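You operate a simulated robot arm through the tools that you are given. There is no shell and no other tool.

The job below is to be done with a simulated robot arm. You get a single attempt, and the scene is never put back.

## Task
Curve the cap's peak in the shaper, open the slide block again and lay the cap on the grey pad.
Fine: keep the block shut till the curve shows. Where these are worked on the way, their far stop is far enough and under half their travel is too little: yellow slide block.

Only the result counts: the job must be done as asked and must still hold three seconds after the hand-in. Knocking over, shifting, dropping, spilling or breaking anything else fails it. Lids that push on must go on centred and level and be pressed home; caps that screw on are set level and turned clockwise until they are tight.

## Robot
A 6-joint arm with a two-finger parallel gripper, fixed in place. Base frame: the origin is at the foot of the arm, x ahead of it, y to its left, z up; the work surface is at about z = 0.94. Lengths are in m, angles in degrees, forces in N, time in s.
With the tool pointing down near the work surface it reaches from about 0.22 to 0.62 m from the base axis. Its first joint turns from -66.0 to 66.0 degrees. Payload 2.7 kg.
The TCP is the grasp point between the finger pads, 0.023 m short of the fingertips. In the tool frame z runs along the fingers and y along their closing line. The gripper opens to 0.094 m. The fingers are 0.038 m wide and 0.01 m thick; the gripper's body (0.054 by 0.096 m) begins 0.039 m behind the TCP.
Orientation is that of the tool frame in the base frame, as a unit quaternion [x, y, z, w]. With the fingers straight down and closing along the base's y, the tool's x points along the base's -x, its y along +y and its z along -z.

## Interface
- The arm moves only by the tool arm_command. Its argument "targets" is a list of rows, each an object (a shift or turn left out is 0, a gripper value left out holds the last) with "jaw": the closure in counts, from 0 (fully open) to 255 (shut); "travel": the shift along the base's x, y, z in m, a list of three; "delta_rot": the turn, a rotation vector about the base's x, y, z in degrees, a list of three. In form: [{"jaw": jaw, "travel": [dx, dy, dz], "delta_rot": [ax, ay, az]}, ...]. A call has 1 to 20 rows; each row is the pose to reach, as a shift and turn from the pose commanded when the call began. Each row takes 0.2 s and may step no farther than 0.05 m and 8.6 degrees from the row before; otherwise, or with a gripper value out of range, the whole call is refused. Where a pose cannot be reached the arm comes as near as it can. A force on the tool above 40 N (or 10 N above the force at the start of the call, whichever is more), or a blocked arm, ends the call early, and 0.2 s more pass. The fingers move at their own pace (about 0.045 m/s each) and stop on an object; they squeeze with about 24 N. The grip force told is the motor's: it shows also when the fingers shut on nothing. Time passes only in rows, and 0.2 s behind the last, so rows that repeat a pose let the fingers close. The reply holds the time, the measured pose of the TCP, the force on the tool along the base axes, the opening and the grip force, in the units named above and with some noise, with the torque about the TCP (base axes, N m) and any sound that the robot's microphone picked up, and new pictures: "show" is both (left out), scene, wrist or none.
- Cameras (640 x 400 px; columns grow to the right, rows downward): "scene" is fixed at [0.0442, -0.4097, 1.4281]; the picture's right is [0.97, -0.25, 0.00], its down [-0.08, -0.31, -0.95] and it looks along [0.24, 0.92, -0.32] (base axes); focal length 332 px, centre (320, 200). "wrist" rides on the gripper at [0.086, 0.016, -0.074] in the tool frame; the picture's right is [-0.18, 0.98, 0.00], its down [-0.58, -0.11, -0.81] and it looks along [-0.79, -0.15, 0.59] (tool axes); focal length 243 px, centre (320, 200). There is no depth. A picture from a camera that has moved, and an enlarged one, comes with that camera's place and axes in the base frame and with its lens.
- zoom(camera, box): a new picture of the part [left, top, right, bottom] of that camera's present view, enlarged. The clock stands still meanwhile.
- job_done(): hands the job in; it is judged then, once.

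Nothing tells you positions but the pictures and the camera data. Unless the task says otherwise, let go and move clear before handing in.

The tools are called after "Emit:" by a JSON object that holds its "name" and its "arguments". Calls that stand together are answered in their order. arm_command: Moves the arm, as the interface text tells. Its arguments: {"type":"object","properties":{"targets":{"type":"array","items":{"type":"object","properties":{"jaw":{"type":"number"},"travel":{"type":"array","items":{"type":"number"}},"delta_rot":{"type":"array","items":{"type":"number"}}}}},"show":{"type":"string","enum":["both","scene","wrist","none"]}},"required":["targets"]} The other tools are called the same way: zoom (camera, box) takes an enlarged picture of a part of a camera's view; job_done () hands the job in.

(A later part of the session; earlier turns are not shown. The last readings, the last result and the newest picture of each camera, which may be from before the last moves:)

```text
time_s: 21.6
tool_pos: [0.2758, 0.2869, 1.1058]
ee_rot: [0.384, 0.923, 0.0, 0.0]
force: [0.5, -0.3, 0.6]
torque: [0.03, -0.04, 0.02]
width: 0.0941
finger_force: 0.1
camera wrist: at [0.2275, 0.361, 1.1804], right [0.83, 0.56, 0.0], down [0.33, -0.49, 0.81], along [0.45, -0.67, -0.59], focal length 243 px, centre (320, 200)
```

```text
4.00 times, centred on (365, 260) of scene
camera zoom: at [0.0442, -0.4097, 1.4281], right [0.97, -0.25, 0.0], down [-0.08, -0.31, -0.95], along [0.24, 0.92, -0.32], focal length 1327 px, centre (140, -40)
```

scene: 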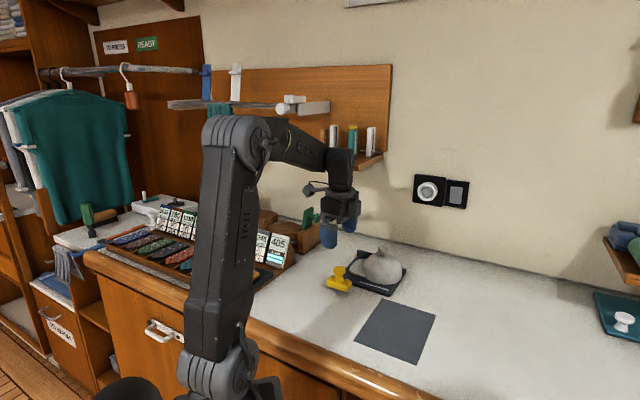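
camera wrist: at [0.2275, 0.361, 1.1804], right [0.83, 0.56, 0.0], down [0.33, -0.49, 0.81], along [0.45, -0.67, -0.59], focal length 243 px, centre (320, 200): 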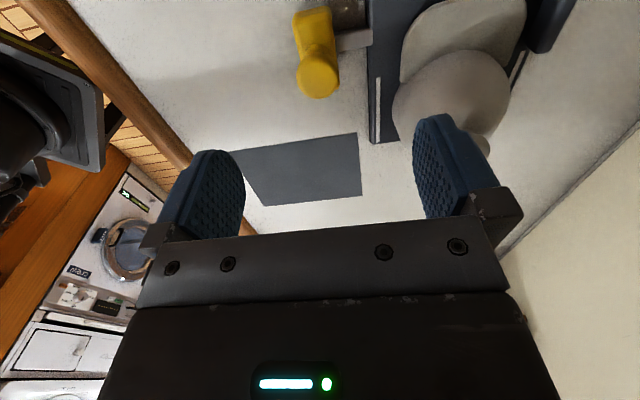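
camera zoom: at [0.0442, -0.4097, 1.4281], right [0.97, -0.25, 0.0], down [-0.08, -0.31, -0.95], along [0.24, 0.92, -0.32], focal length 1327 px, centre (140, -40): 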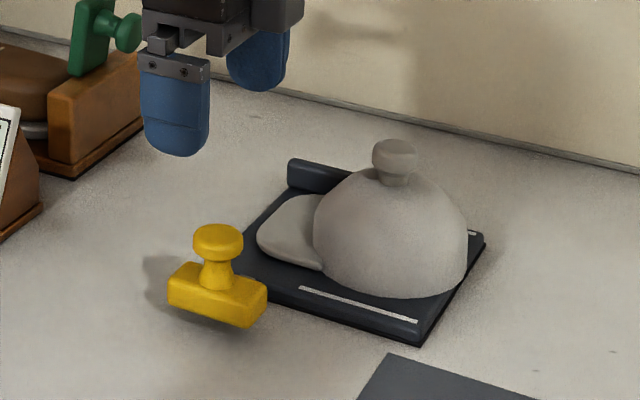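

From this view the knob top triangulates to (0.278, 0.283, 1.000), so I'll shift a few millimetres and narrow the jaws. Then I'll descend to grip its head.

Emit:
{"name": "arm_command", "arguments": {"targets": [{"jaw": 80, "travel": [0.001, -0.0035, -0.02]}, {"jaw": 80, "travel": [0.001, -0.0035, -0.05]}, {"jaw": 80, "travel": [0.001, -0.0035, -0.08]}, {"jaw": 80, "travel": [0.001, -0.0035, -0.098]}, {"jaw": 80, "travel": [0.001, -0.0035, -0.106]}, {"jaw": 80, "travel": [0.001, -0.0035, -0.106]}]}}

Emit:
{"name": "zoom", "arguments": {"camera": "scene", "box": [300, 210, 430, 310]}}

Emit:
{"name": "zoom", "arguments": {"camera": "wrist", "box": [180, 0, 580, 240]}}

```text
time_s: 23.0
tool_pos: [0.2779, 0.2831, 1.0005]
ee_rot: [0.382, 0.924, -0.001, 0.0]
force: [-0.4, 0.3, -0.4]
torque: [0.0, 0.04, -0.04]
width: 0.0643
finger_force: 0.0
camera wrist: at [0.2288, 0.357, 1.0746], right [0.82, 0.57, 0.0], down [0.33, -0.49, 0.81], along [0.46, -0.67, -0.59], focal length 243 px, centre (320, 200)
```

scene: 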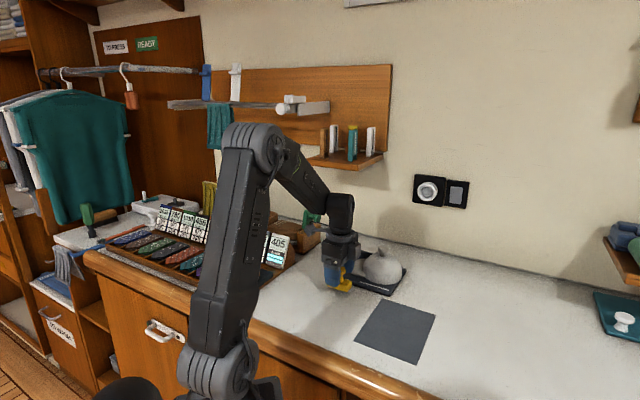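
wrist: 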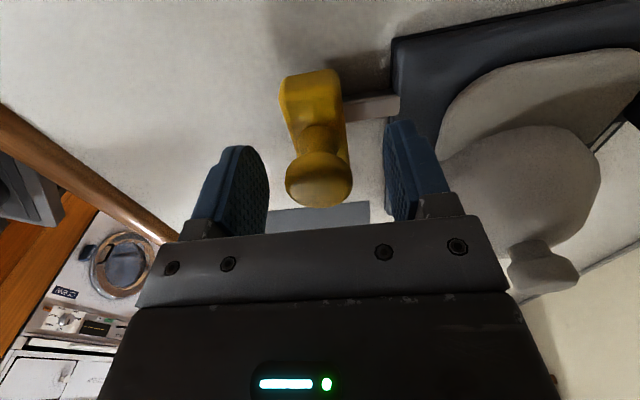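

```text
4.00 times, centred on (365, 260) of scene
camera zoom: at [0.0442, -0.4097, 1.4281], right [0.97, -0.25, 0.0], down [-0.08, -0.31, -0.95], along [0.24, 0.92, -0.32], focal length 1327 px, centre (140, -40)
```

zoom: 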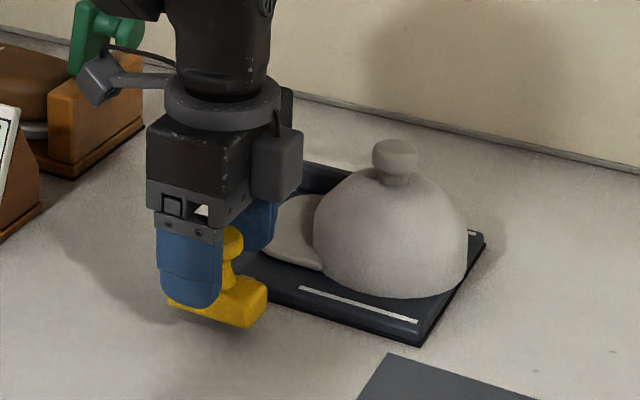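

```text
1.60 times, centred on (380, 120) of wrist
camera zoom: at [0.2288, 0.357, 1.0746], right [0.82, 0.57, 0.0], down [0.33, -0.49, 0.81], along [0.46, -0.67, -0.59], focal length 388 px, centre (224, 328)
```

zoom: 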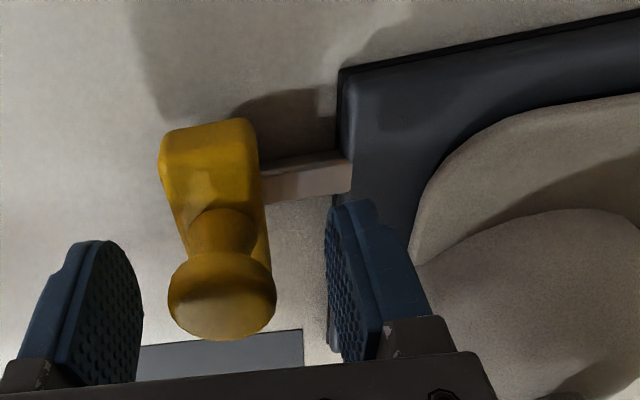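

The knob head sits between the pads at TCP height. Closing on it now.

Emit:
{"name": "arm_command", "arguments": {"targets": [{"jaw": 255}, {"jaw": 255}, {"jaw": 255}, {"jaw": 255}, {"jaw": 255}]}}

Emit:
{"name": "zoom", "arguments": {"camera": "wrist", "box": [180, 0, 580, 240]}}

```text
time_s: 24.2
tool_pos: [0.2777, 0.2836, 1.002]
ee_rot: [0.382, 0.924, 0.001, 0.0]
force: [0.6, 0.0, -0.6]
torque: [0.03, 0.02, 0.0]
width: 0.031
finger_force: 24.0
camera wrist: at [0.2288, 0.357, 1.0748], right [0.82, 0.57, 0.0], down [0.33, -0.49, 0.81], along [0.46, -0.67, -0.59], focal length 243 px, centre (320, 200)
```

scene: 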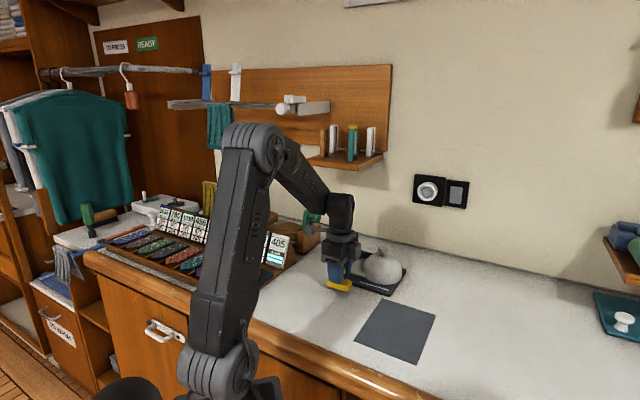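
wrist: 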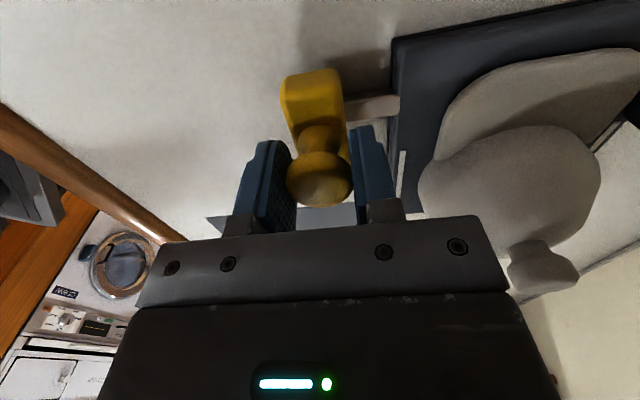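

```text
1.60 times, centred on (380, 120) of wrist
camera zoom: at [0.2288, 0.357, 1.0748], right [0.82, 0.57, 0.0], down [0.33, -0.49, 0.81], along [0.46, -0.67, -0.59], focal length 388 px, centre (224, 328)
```

zoom: 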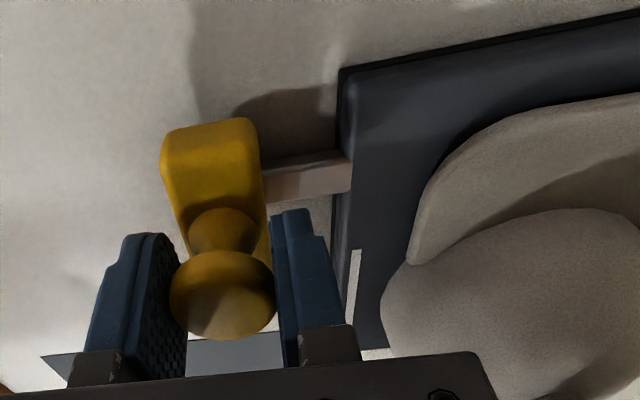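

The knob is gripped. I'll push the block along the slide axis, about 45°, in small steps and watch the force.

Emit:
{"name": "arm_command", "arguments": {"targets": [{"travel": [0.0035, 0.0035, 0]}, {"travel": [0.007, 0.007, 0]}, {"travel": [0.0105, 0.0106, 0]}, {"travel": [0.0141, 0.0142, 0]}]}}

Emit:
{"name": "zoom", "arguments": {"camera": "wrist", "box": [180, 0, 640, 240]}}

```text
time_s: 25.2
tool_pos: [0.291, 0.2998, 1.0017]
ee_rot: [0.382, 0.924, -0.001, 0.0]
force: [1.6, -3.1, -0.3]
torque: [0.0, 0.04, -0.02]
width: 0.0306
finger_force: 24.4
camera wrist: at [0.2431, 0.3713, 1.0748], right [0.83, 0.56, 0.0], down [0.33, -0.49, 0.81], along [0.46, -0.67, -0.59], focal length 243 px, centre (320, 200)
```

scene: 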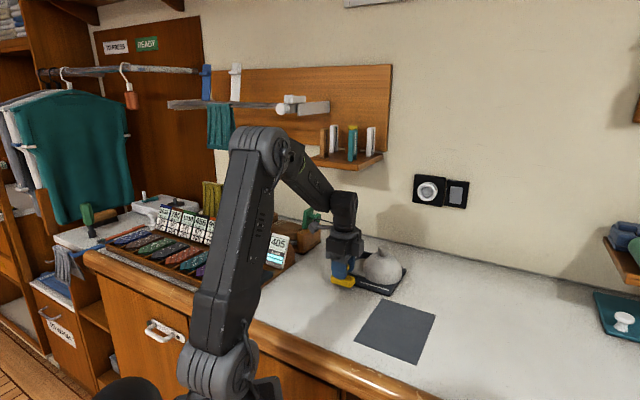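
wrist: 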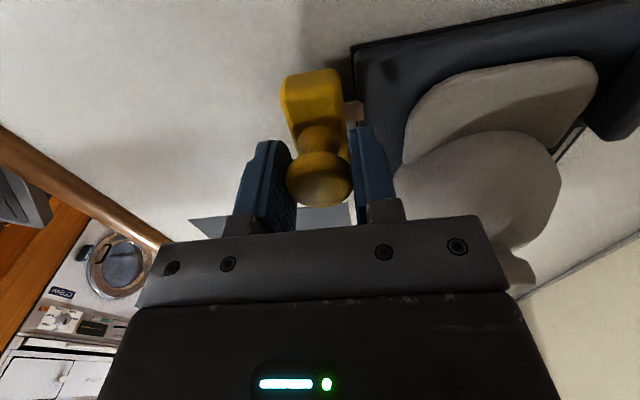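

```text
1.39 times, centred on (410, 120) of wrist
camera zoom: at [0.2431, 0.3713, 1.0748], right [0.83, 0.56, 0.0], down [0.33, -0.49, 0.81], along [0.46, -0.67, -0.59], focal length 338 px, centre (195, 311)
```

zoom: 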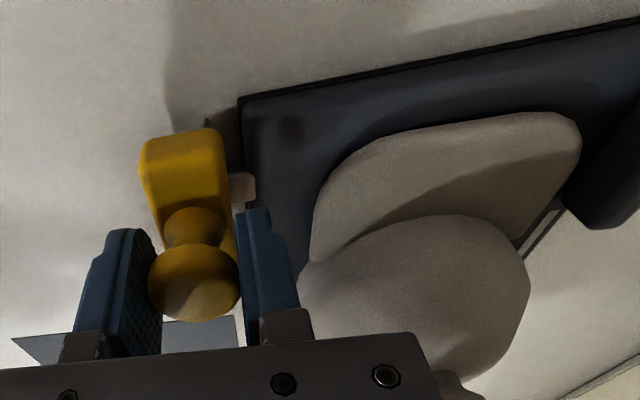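

The block slides with little force and the fingers clear the dome. I'll continue, with a slight lateral correction.

Emit:
{"name": "arm_command", "arguments": {"targets": [{"travel": [0.0038, 0.0032, 0]}, {"travel": [0.0074, 0.0066, 0]}, {"travel": [0.0109, 0.0102, 0]}, {"travel": [0.0144, 0.0137, 0]}]}}

Emit:
{"name": "zoom", "arguments": {"camera": "wrist", "box": [180, 0, 640, 240]}}

Emit:
{"name": "zoom", "arguments": {"camera": "scene", "box": [310, 220, 420, 300]}}

```text
time_s: 26.2
tool_pos: [0.3064, 0.3137, 1.0018]
ee_rot: [0.383, 0.924, 0.0, 0.0]
force: [-5.8, 3.6, 1.7]
torque: [0.13, 0.19, 0.08]
width: 0.031
finger_force: 24.3
camera wrist: at [0.257, 0.3851, 1.0749], right [0.82, 0.57, 0.0], down [0.33, -0.49, 0.81], along [0.46, -0.66, -0.59], focal length 243 px, centre (320, 200)
```

scene: 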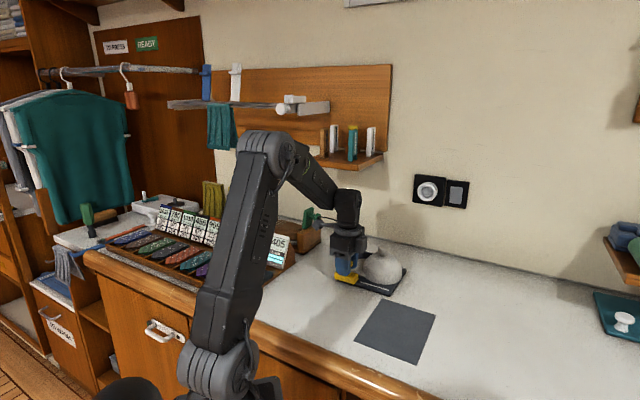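
wrist: 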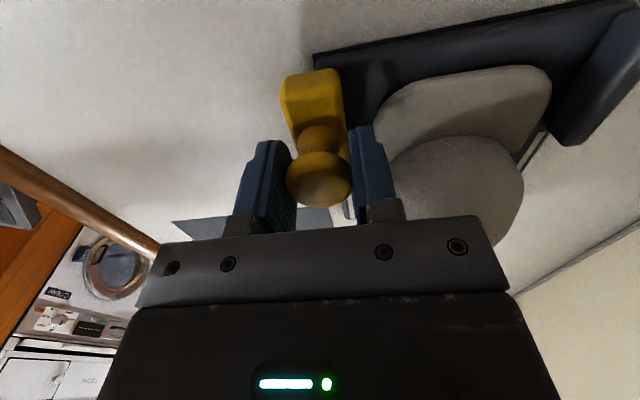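

```text
1.39 times, centred on (410, 120) of wrist
camera zoom: at [0.257, 0.3851, 1.0749], right [0.82, 0.57, 0.0], down [0.33, -0.49, 0.81], along [0.46, -0.66, -0.59], focal length 338 px, centre (195, 311)
```

zoom: 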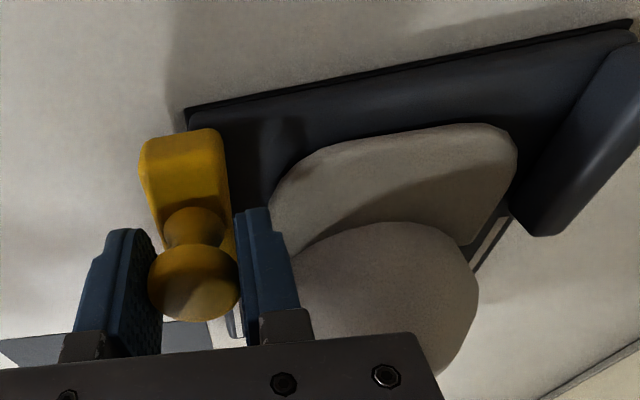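

```text
5.00 times, centred on (365, 260) of scene
camera zoom: at [0.044, -0.4096, 1.4281], right [0.97, -0.25, 0.0], down [-0.08, -0.31, -0.95], along [0.24, 0.92, -0.32], focal length 1659 px, centre (95, -100)
```

zoom: 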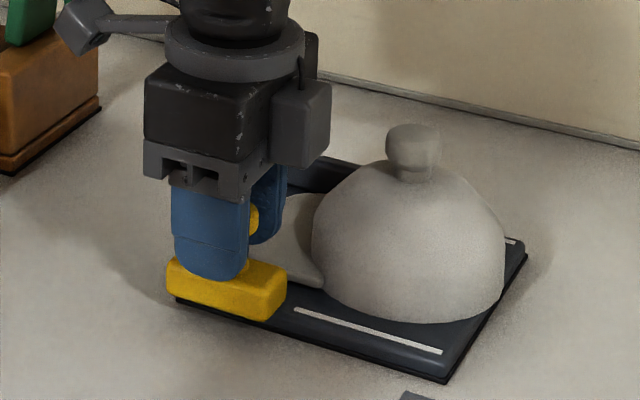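

The block's inner face is now close to the peak edge. I'll continue in 3 mm steps with the lateral force corrected back.

Emit:
{"name": "arm_command", "arguments": {"targets": [{"travel": [0.0018, 0.0025, 0]}, {"travel": [0.0039, 0.0046, 0]}, {"travel": [0.006, 0.0067, 0]}]}}

Emit:
{"name": "zoom", "arguments": {"camera": "wrist", "box": [180, 0, 640, 240]}}

```text
time_s: 27.0
tool_pos: [0.3122, 0.3199, 1.0008]
ee_rot: [0.383, 0.924, 0.0, 0.001]
force: [-0.9, -0.1, 3.1]
torque: [-0.15, -0.01, -0.03]
width: 0.0309
finger_force: 24.1
camera wrist: at [0.2635, 0.3917, 1.0747], right [0.82, 0.57, 0.0], down [0.33, -0.49, 0.81], along [0.46, -0.67, -0.59], focal length 243 px, centre (320, 200)
```

scene: 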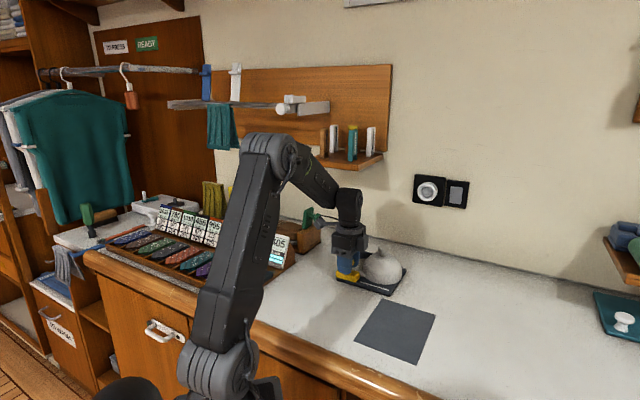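
wrist: 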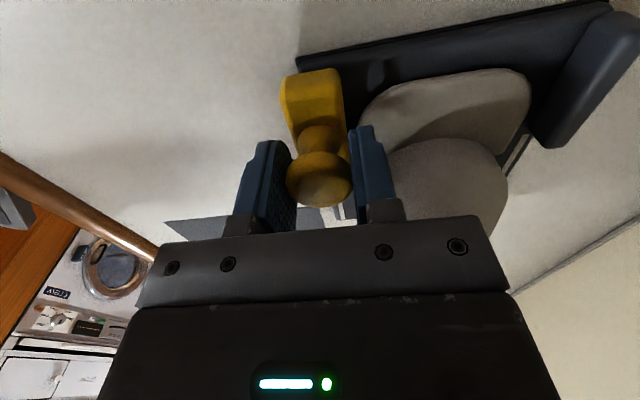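

```text
1.39 times, centred on (410, 120) of wrist
camera zoom: at [0.2635, 0.3917, 1.0747], right [0.82, 0.57, 0.0], down [0.33, -0.49, 0.81], along [0.46, -0.67, -0.59], focal length 338 px, centre (195, 311)
```

zoom: 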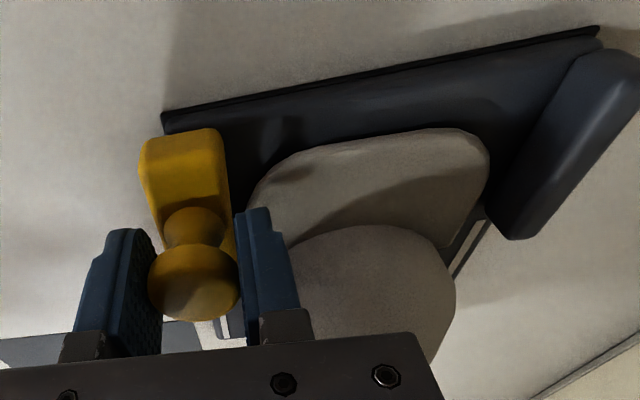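

It still moves freely and the peak is still flat. I'll keep pushing toward the far stop.

Emit:
{"name": "arm_command", "arguments": {"targets": [{"travel": [0.0021, 0.0021, 0]}, {"travel": [0.0042, 0.0042, 0]}, {"travel": [0.0063, 0.0063, 0]}]}}

Emit:
{"name": "zoom", "arguments": {"camera": "wrist", "box": [180, 0, 640, 240]}}

```text
time_s: 27.8
tool_pos: [0.3189, 0.3254, 0.9998]
ee_rot: [0.383, 0.924, 0.0, -0.001]
force: [1.1, -3.6, 0.8]
torque: [-0.05, -0.01, 0.01]
width: 0.031
finger_force: 23.8
camera wrist: at [0.27, 0.3982, 1.0748], right [0.82, 0.57, 0.0], down [0.33, -0.49, 0.81], along [0.46, -0.67, -0.59], focal length 243 px, centre (320, 200)
```

scene: 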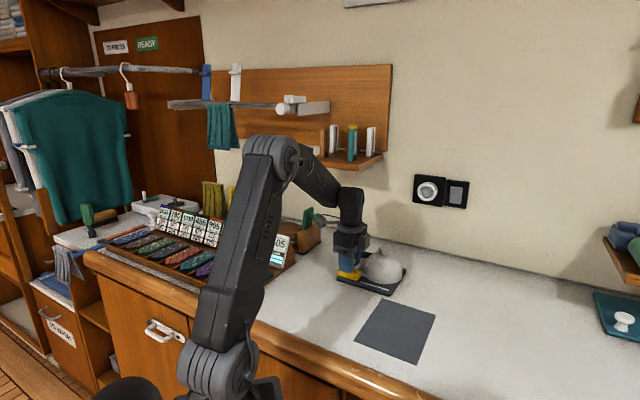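
wrist: 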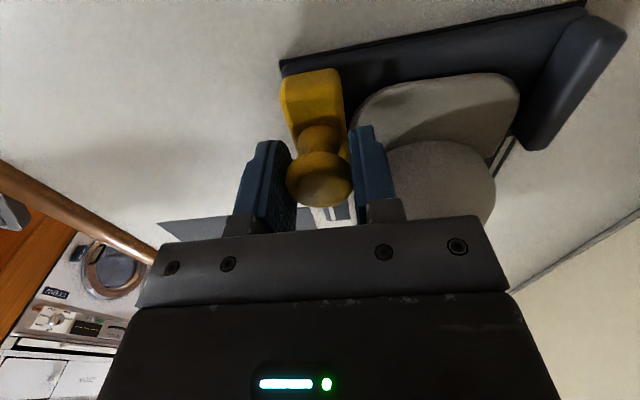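

```text
1.39 times, centred on (410, 120) of wrist
camera zoom: at [0.27, 0.3982, 1.0748], right [0.82, 0.57, 0.0], down [0.33, -0.49, 0.81], along [0.46, -0.67, -0.59], focal length 338 px, centre (195, 311)
```

zoom: 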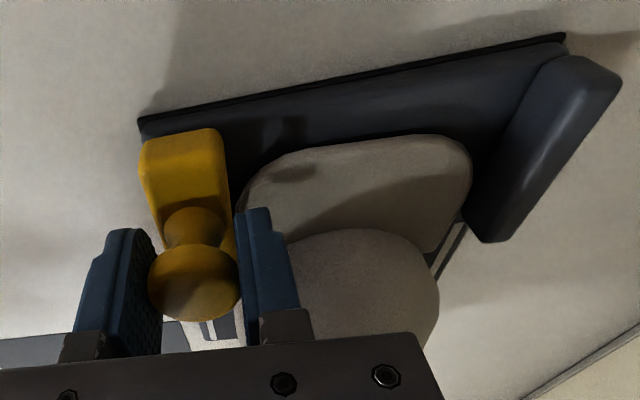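

The block is now at the peak's edge with only slight force. I'll continue a few millimetres at a time.

Emit:
{"name": "arm_command", "arguments": {"targets": [{"travel": [0.0023, 0.0019, 0]}, {"travel": [0.0044, 0.004, 0]}]}}

Emit:
{"name": "zoom", "arguments": {"camera": "wrist", "box": [180, 0, 640, 240]}}

```text
time_s: 28.4
tool_pos: [0.323, 0.3297, 1.0009]
ee_rot: [0.382, 0.924, 0.0, 0.0]
force: [-5.9, -5.7, 4.4]
torque: [-0.12, 0.06, 0.05]
width: 0.0308
finger_force: 24.3
camera wrist: at [0.2737, 0.4019, 1.0746], right [0.82, 0.57, 0.0], down [0.34, -0.49, 0.81], along [0.46, -0.67, -0.59], focal length 243 px, centre (320, 200)
```

scene: 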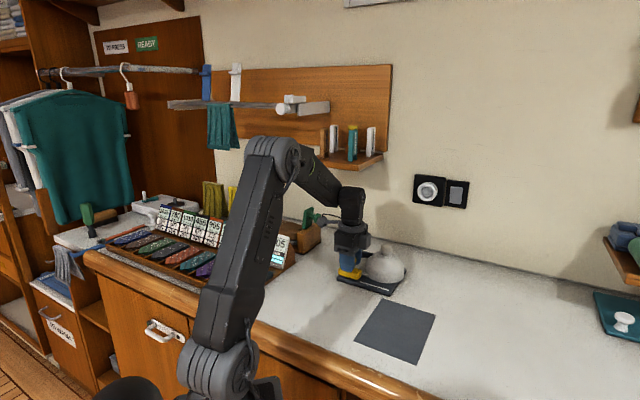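
wrist: 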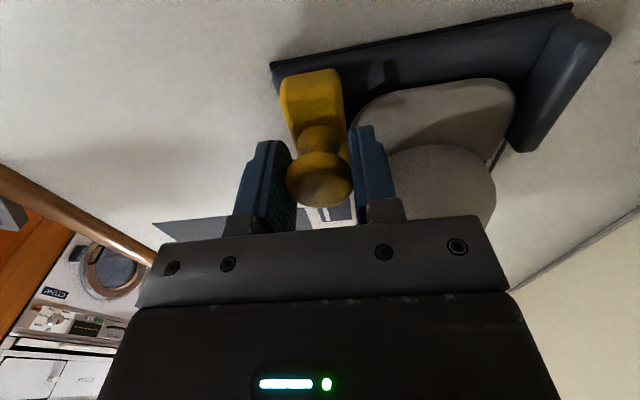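

```text
1.39 times, centred on (410, 120) of wrist
camera zoom: at [0.2737, 0.4019, 1.0746], right [0.82, 0.57, 0.0], down [0.34, -0.49, 0.81], along [0.46, -0.67, -0.59], focal length 338 px, centre (195, 311)
```

zoom: 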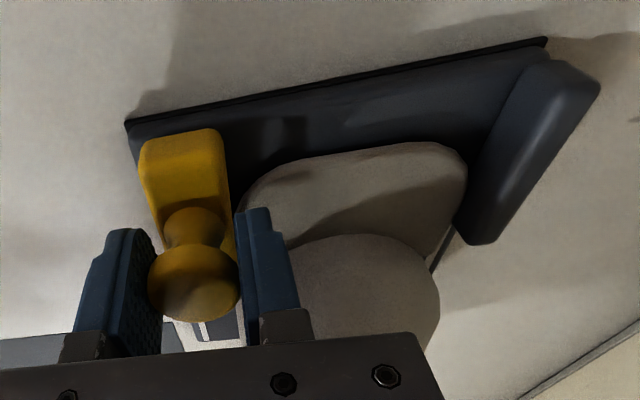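

The block now pushes the peak, and the cap slides toward the dark wall, which should clamp it between the two blocks. I'll keep pushing gently toward the stop.

Emit:
{"name": "arm_command", "arguments": {"targets": [{"travel": [0.0015, 0.0015, 0]}, {"travel": [0.003, 0.003, 0]}]}}

Emit:
{"name": "zoom", "arguments": {"camera": "wrist", "box": [180, 0, 640, 240]}}

Emit:
{"name": "zoom", "arguments": {"camera": "scene", "box": [310, 220, 420, 300]}}

```text
time_s: 29.0
tool_pos: [0.3246, 0.3322, 1.0009]
ee_rot: [0.383, 0.924, 0.0, 0.0]
force: [-15.5, -9.4, 5.6]
torque: [-0.07, -0.01, -0.12]
width: 0.0309
finger_force: 24.1
camera wrist: at [0.2759, 0.4047, 1.0742], right [0.82, 0.57, 0.0], down [0.34, -0.49, 0.81], along [0.45, -0.67, -0.59], focal length 243 px, centre (320, 200)
```

scene: 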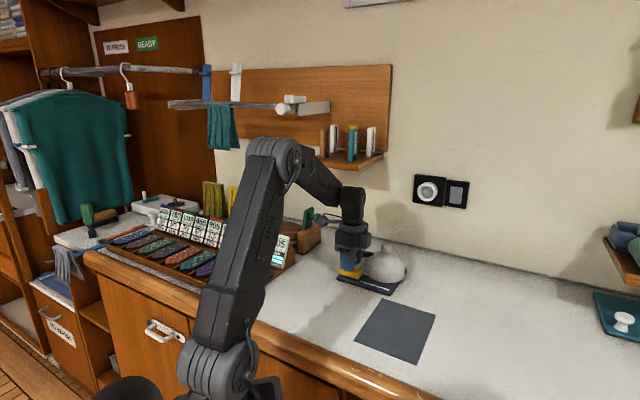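
wrist: 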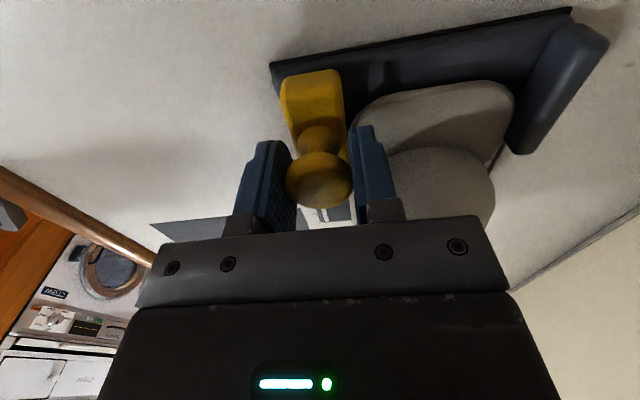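

```text
1.39 times, centred on (410, 120) of wrist
camera zoom: at [0.2759, 0.4047, 1.0742], right [0.82, 0.57, 0.0], down [0.34, -0.49, 0.81], along [0.45, -0.67, -0.59], focal length 338 px, centre (195, 311)
```

zoom: 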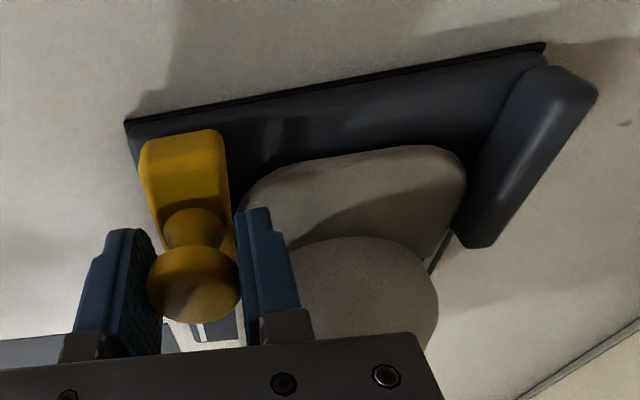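

```text
5.00 times, centred on (365, 260) of scene
camera zoom: at [0.0437, -0.41, 1.428], right [0.97, -0.25, 0.0], down [-0.08, -0.31, -0.95], along [0.24, 0.92, -0.32], focal length 1659 px, centre (95, -100)
```

zoom: 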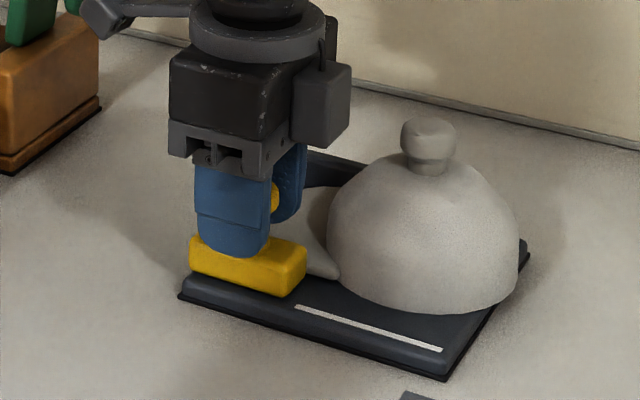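

Force has risen to about 18 N along the slide, and the peak now seems clamped between block and wall. I'll look closely at the peak shape before doing anything else.

Emit:
{"name": "zoom", "arguments": {"camera": "wrist", "box": [340, 60, 540, 185]}}

Emit:
{"name": "zoom", "arguments": {"camera": "scene", "box": [340, 235, 420, 300]}}

```text
3.20 times, centred on (440, 122) of wrist
camera zoom: at [0.2759, 0.4047, 1.0742], right [0.82, 0.57, 0.0], down [0.34, -0.49, 0.81], along [0.45, -0.67, -0.59], focal length 776 px, centre (-64, 448)
```

zoom: 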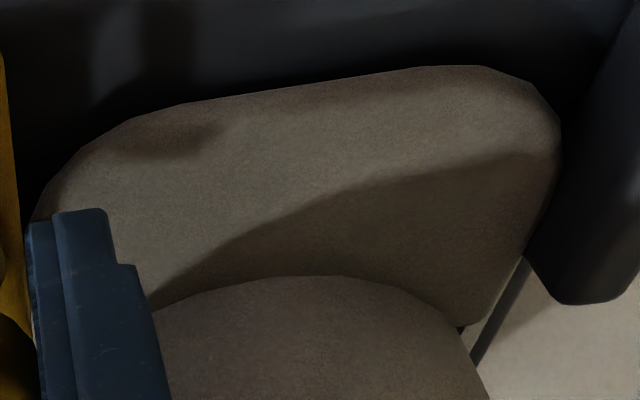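

```text
6.15 times, centred on (380, 268) of scene
camera zoom: at [0.0437, -0.41, 1.428], right [0.97, -0.25, 0.0], down [-0.08, -0.31, -0.95], along [0.24, 0.92, -0.32], focal length 2042 px, centre (-49, -215)
```

zoom: 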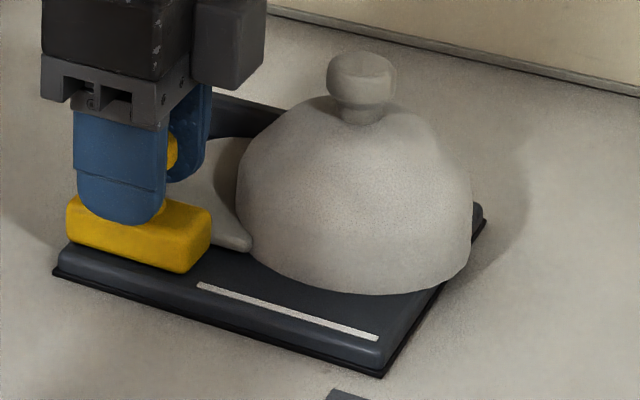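

The cap has slid over so the peak touches both the yellow block and the wall, but it's still flat. I'll press slightly further, hold, and watch whether the block advances or the curve appears.

Emit:
{"name": "arm_command", "arguments": {"targets": [{"travel": [0.0007, 0.0007, 0]}, {"travel": [0.0014, 0.0014, 0]}, {"travel": [0.0014, 0.0014, 0]}, {"travel": [0.0014, 0.0014, 0]}, {"travel": [0.0014, 0.0014, 0]}]}}

Emit:
{"name": "zoom", "arguments": {"camera": "wrist", "box": [240, 30, 540, 200]}}

Emit:
{"name": "zoom", "arguments": {"camera": "scene", "box": [340, 235, 420, 300]}}

```text
time_s: 30.2
tool_pos: [0.3271, 0.335, 0.9997]
ee_rot: [0.382, 0.924, 0.0, 0.0]
force: [-8.6, -1.5, -0.1]
torque: [0.02, 0.03, -0.04]
width: 0.0312
finger_force: 23.6
camera wrist: at [0.2778, 0.4066, 1.0742], right [0.82, 0.57, 0.0], down [0.33, -0.49, 0.81], along [0.46, -0.67, -0.59], focal length 243 px, centre (320, 200)
```

scene: 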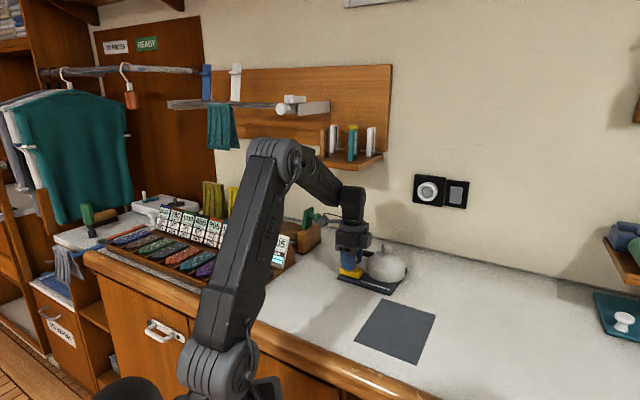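
wrist: 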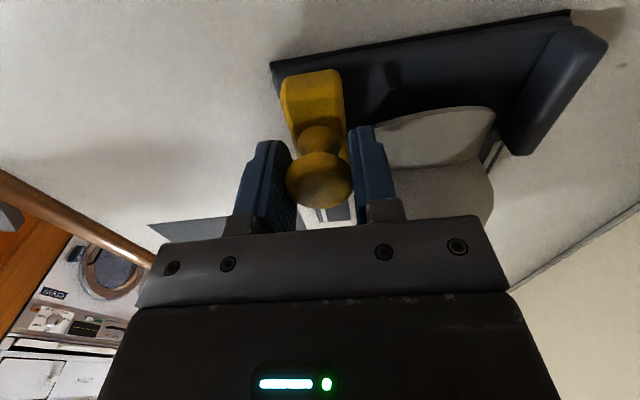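

```text
2.13 times, centred on (390, 115) of wrist
camera zoom: at [0.2778, 0.4066, 1.0742], right [0.82, 0.57, 0.0], down [0.33, -0.49, 0.81], along [0.46, -0.67, -0.59], focal length 518 px, centre (171, 381)
```

zoom: 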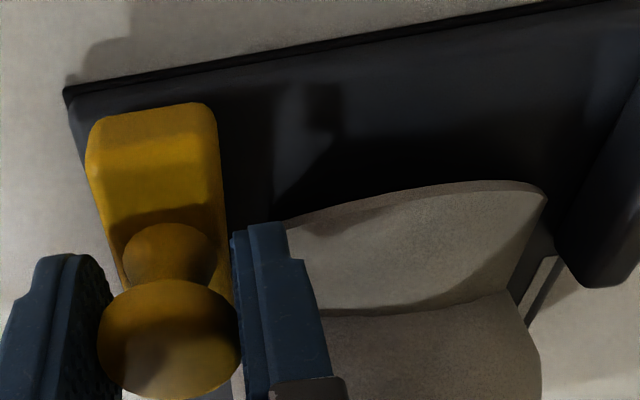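

```text
6.15 times, centred on (380, 268) of scene
camera zoom: at [0.044, -0.4097, 1.4281], right [0.97, -0.25, 0.0], down [-0.08, -0.31, -0.95], along [0.24, 0.92, -0.32], focal length 2042 px, centre (-49, -215)
```

zoom: 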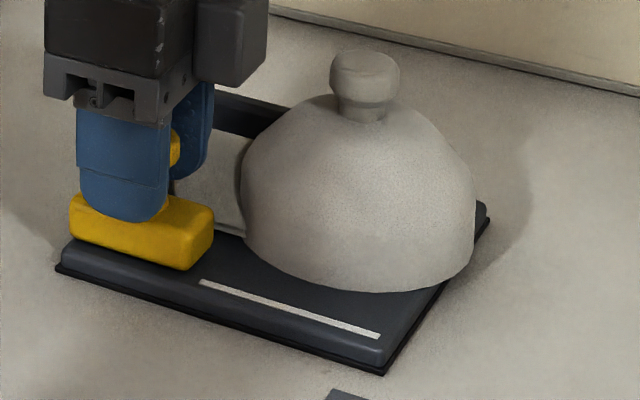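

The peak's front edge has changed shape and now looks arched. I'll keep the block shut and hold longer to see whether the curve is complete.

Emit:
{"name": "arm_command", "arguments": {"targets": [{"travel": [0, 0, 0]}, {"travel": [0, 0, 0]}, {"travel": [0, 0, 0]}, {"travel": [0, 0, 0]}, {"travel": [0, 0, 0]}]}}

Emit:
{"name": "zoom", "arguments": {"camera": "wrist", "box": [340, 60, 540, 185]}}

Emit:
{"name": "zoom", "arguments": {"camera": "scene", "box": [350, 250, 400, 290]}}

```text
time_s: 31.4
tool_pos: [0.3276, 0.3339, 0.9997]
ee_rot: [0.383, 0.924, -0.001, 0.0]
force: [-5.5, 0.5, -0.1]
torque: [0.02, 0.03, 0.01]
width: 0.031
finger_force: 24.7
camera wrist: at [0.2779, 0.4066, 1.0742], right [0.82, 0.57, 0.0], down [0.33, -0.49, 0.81], along [0.46, -0.67, -0.59], focal length 243 px, centre (320, 200)
```

scene: 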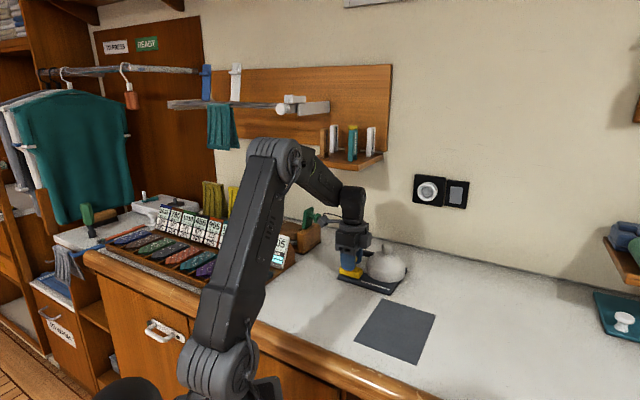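
wrist: 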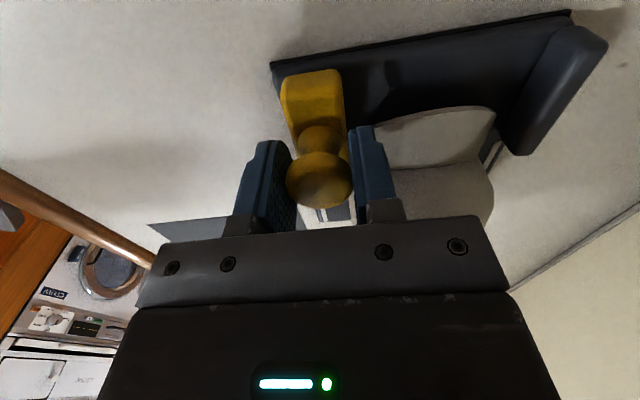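

```text
3.20 times, centred on (440, 122) of wrist
camera zoom: at [0.2779, 0.4066, 1.0742], right [0.82, 0.57, 0.0], down [0.33, -0.49, 0.81], along [0.46, -0.67, -0.59], focal length 776 px, centre (-64, 448)
```

zoom: 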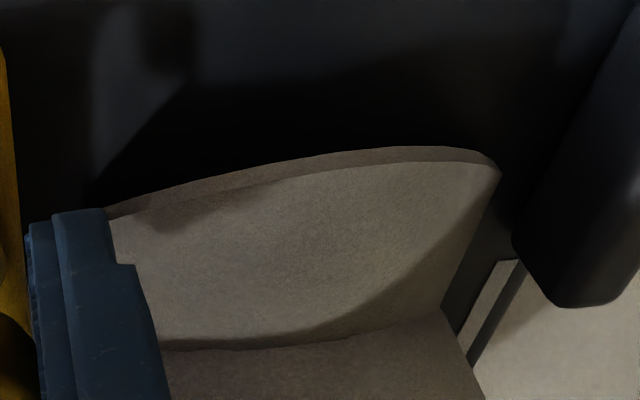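

```text
10.00 times, centred on (375, 270) of scene
camera zoom: at [0.0441, -0.4096, 1.4281], right [0.97, -0.25, 0.0], down [-0.08, -0.31, -0.95], along [0.24, 0.92, -0.32], focal length 3318 px, centre (-230, -500)
```

zoom: 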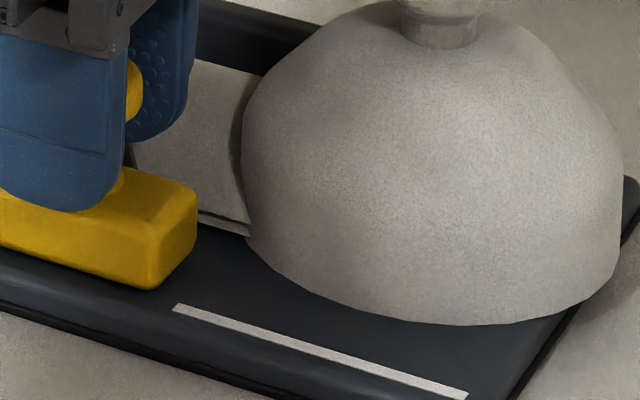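

The peak is visibly curved now and hasn't changed since the last picture. To be sure the block is really shut, I'll press gently a little more to feel for the hard stop.

Emit:
{"name": "arm_command", "arguments": {"targets": [{"travel": [0.0007, 0.0007, 0]}, {"travel": [0.0014, 0.0014, 0]}, {"travel": [0.0021, 0.0021, 0]}], "show": "wrist"}}

Emit:
{"name": "zoom", "arguments": {"camera": "wrist", "box": [340, 60, 540, 185]}}

```text
time_s: 32.2
tool_pos: [0.3292, 0.3354, 1.0013]
ee_rot: [0.382, 0.924, 0.0, 0.0]
force: [-10.2, -1.5, -0.7]
torque: [-0.18, -0.31, -0.21]
width: 0.0307
finger_force: 24.2
camera wrist: at [0.2799, 0.4084, 1.0754], right [0.82, 0.57, 0.0], down [0.33, -0.49, 0.81], along [0.46, -0.67, -0.59], focal length 243 px, centre (320, 200)
```

wrist: 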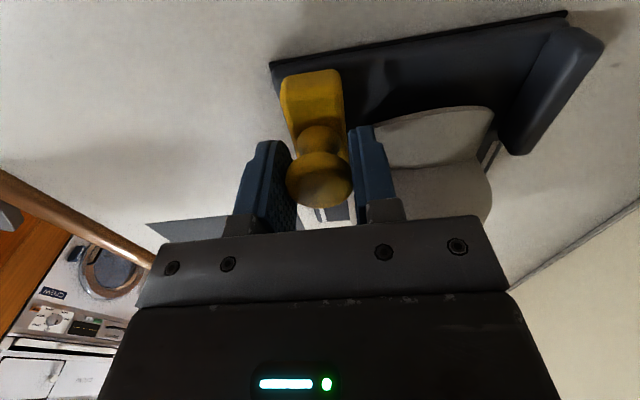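

```text
3.20 times, centred on (440, 122) of wrist
camera zoom: at [0.2799, 0.4084, 1.0754], right [0.82, 0.57, 0.0], down [0.33, -0.49, 0.81], along [0.46, -0.67, -0.59], focal length 776 px, centre (-64, 448)
```

zoom: 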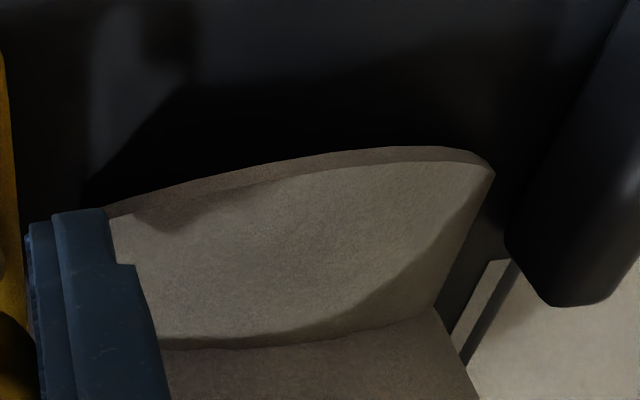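

The curve holds and the block has gone well past half its travel with the peak formed. I'll hold one more second, then pull the block back along the same line.

Emit:
{"name": "arm_command", "arguments": {"targets": [{"travel": [0, 0, 0]}, {"travel": [0, 0, 0]}, {"travel": [0, 0, 0]}, {"travel": [0, 0, 0]}, {"travel": [0, 0, 0]}]}}

Emit:
{"name": "zoom", "arguments": {"camera": "scene", "box": [340, 235, 420, 300]}}

```text
time_s: 33.4
tool_pos: [0.3299, 0.3347, 1.0013]
ee_rot: [0.383, 0.924, 0.001, -0.001]
force: [-9.8, 0.0, -0.2]
torque: [0.02, -0.01, 0.01]
width: 0.0308
finger_force: 24.1
camera wrist: at [0.2799, 0.4084, 1.075], right [0.82, 0.57, 0.0], down [0.33, -0.49, 0.81], along [0.46, -0.67, -0.59], focal length 243 px, centre (320, 200)
```

scene: 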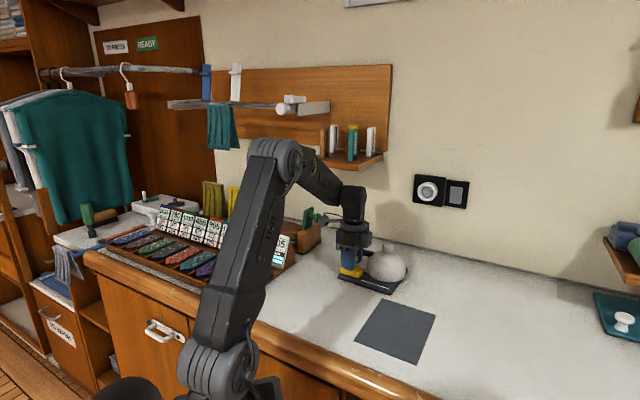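
wrist: 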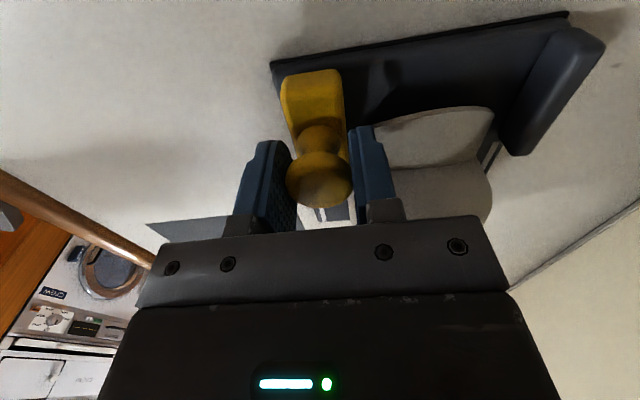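

```text
6.15 times, centred on (380, 268) of scene
camera zoom: at [0.044, -0.4097, 1.4281], right [0.97, -0.25, 0.0], down [-0.08, -0.31, -0.95], along [0.24, 0.92, -0.32], focal length 2042 px, centre (-49, -215)
```

zoom: 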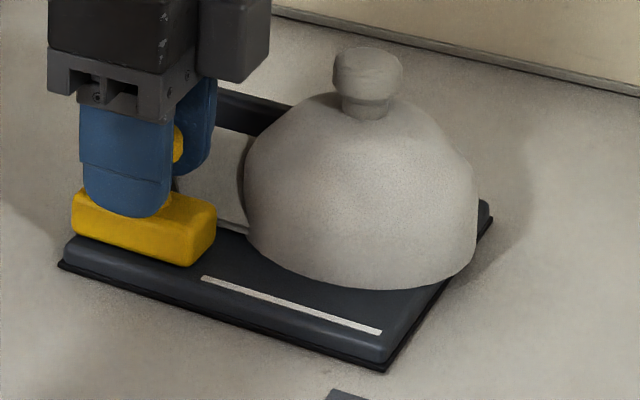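

Comparing pictures, the whole shaper slid about 2–3 mm in the push direction under my last presses, so the block was already at its far stop. I'll pull the block open along the same line, which should let me bring the shaper back as well.

Emit:
{"name": "arm_command", "arguments": {"targets": [{"travel": [-0.002, -0.002, 0]}, {"travel": [-0.006, -0.006, 0]}, {"travel": [-0.011, -0.011, 0]}, {"travel": [-0.016, -0.016, 0]}, {"travel": [-0.021, -0.0209, 0]}, {"travel": [-0.026, -0.0259, 0]}, {"travel": [-0.031, -0.0309, 0]}, {"travel": [-0.036, -0.0358, 0]}, {"travel": [-0.041, -0.0408, 0]}, {"travel": [-0.045, -0.0448, 0]}]}}

Emit:
{"name": "zoom", "arguments": {"camera": "scene", "box": [320, 240, 420, 310]}}

Emit:
{"name": "zoom", "arguments": {"camera": "wrist", "box": [240, 0, 640, 200]}}

```text
time_s: 35.6
tool_pos: [0.2838, 0.2899, 1.0026]
ee_rot: [0.383, 0.924, 0.0, 0.0]
force: [1.9, -1.4, 0.4]
torque: [-0.07, 0.05, 0.0]
width: 0.0311
finger_force: 23.9
camera wrist: at [0.2346, 0.3632, 1.0752], right [0.82, 0.57, 0.0], down [0.34, -0.49, 0.81], along [0.46, -0.67, -0.59], focal length 243 px, centre (320, 200)
```

scene: 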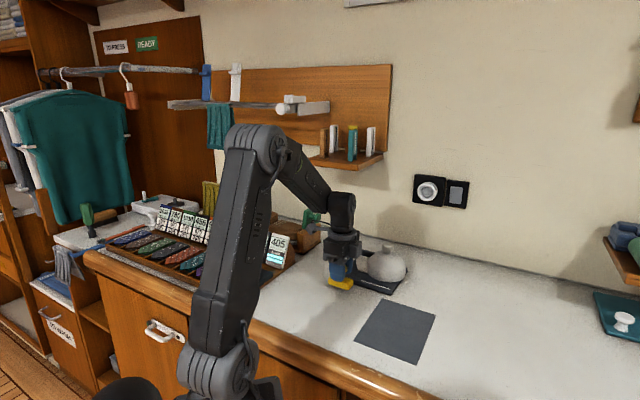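
wrist: 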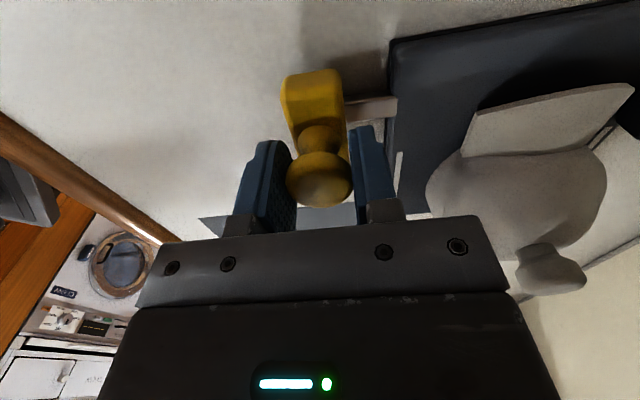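

```text
5.71 times, centred on (370, 275) of scene
camera zoom: at [0.0443, -0.4097, 1.4281], right [0.97, -0.25, 0.0], down [-0.08, -0.31, -0.95], along [0.24, 0.92, -0.32], focal length 1896 px, centre (34, -229)
```

zoom: 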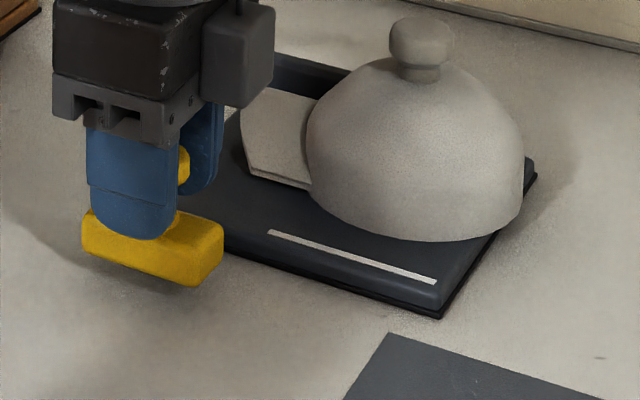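

```text
1.60 times, centred on (440, 100) of wrist
camera zoom: at [0.2346, 0.3632, 1.0752], right [0.82, 0.57, 0.0], down [0.34, -0.49, 0.81], along [0.46, -0.67, -0.59], focal length 388 px, centre (128, 360)
```

zoom: 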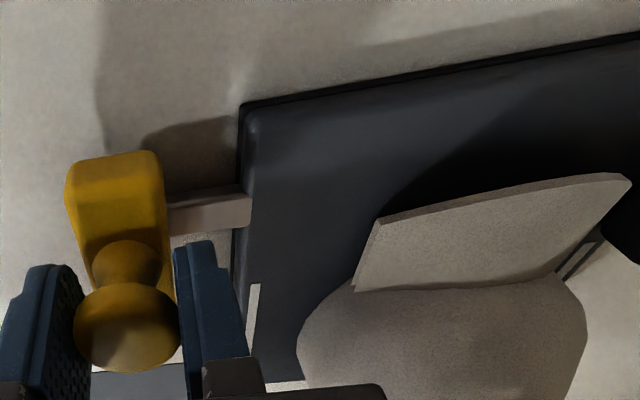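

The peak is clearly curved and the block is nearly open. The stripe shows the shaper sits about 5 mm off its original place, so I'll pull on to the knob's original position, where the open stop should bring the plate back.

Emit:
{"name": "arm_command", "arguments": {"targets": [{"travel": [-0.001, -0.001, 0]}, {"travel": [-0.002, -0.002, 0]}, {"travel": [-0.003, -0.003, 0]}], "show": "none"}}

Emit:
{"name": "zoom", "arguments": {"camera": "scene", "box": [320, 240, 420, 310]}}

```text
time_s: 36.4
tool_pos: [0.2828, 0.2872, 1.0017]
ee_rot: [0.383, 0.924, 0.001, 0.001]
force: [6.6, 3.1, 0.1]
torque: [0.14, -0.13, 0.02]
width: 0.031
finger_force: 24.1
```

```text
5.71 times, centred on (370, 275) of scene
camera zoom: at [0.0444, -0.4095, 1.4281], right [0.97, -0.25, 0.0], down [-0.08, -0.31, -0.95], along [0.24, 0.92, -0.32], focal length 1896 px, centre (34, -229)
```

zoom: 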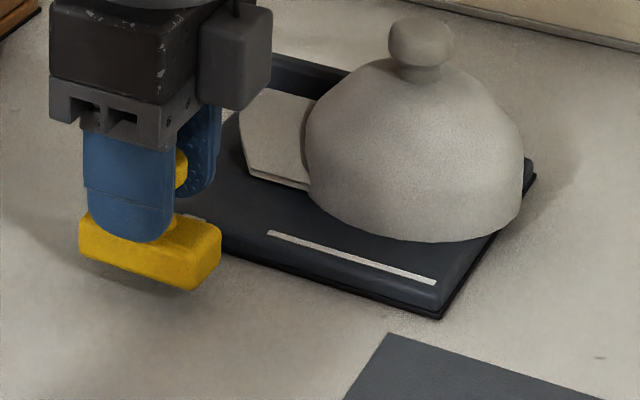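

The force of about 7 N shows the block has reached its open stop. I'll continue pulling gently to draw the shaper back to where it stood.

Emit:
{"name": "arm_command", "arguments": {"targets": [{"travel": [-0.001, -0.001, 0]}, {"travel": [-0.002, -0.002, 0]}, {"travel": [-0.003, -0.003, 0]}, {"travel": [-0.0037, -0.0036, 0]}, {"travel": [-0.0037, -0.0036, 0]}], "show": "none"}}

Emit:
{"name": "zoom", "arguments": {"camera": "scene", "box": [320, 240, 420, 310]}}

```text
time_s: 37.6
tool_pos: [0.2779, 0.2832, 1.0022]
ee_rot: [0.383, 0.924, 0.0, 0.0]
force: [5.1, 3.7, 0.1]
torque: [-0.01, -0.03, 0.07]
width: 0.0308
finger_force: 23.7
```

```text
5.71 times, centred on (370, 275) of scene
camera zoom: at [0.0444, -0.4095, 1.4281], right [0.97, -0.25, 0.0], down [-0.08, -0.31, -0.95], along [0.24, 0.92, -0.32], focal length 1896 px, centre (34, -229)
```

zoom: 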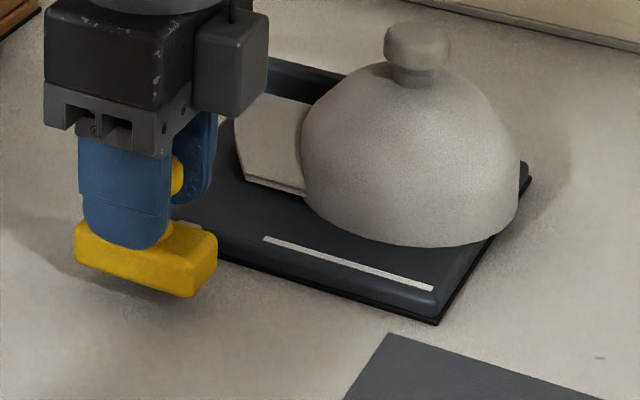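

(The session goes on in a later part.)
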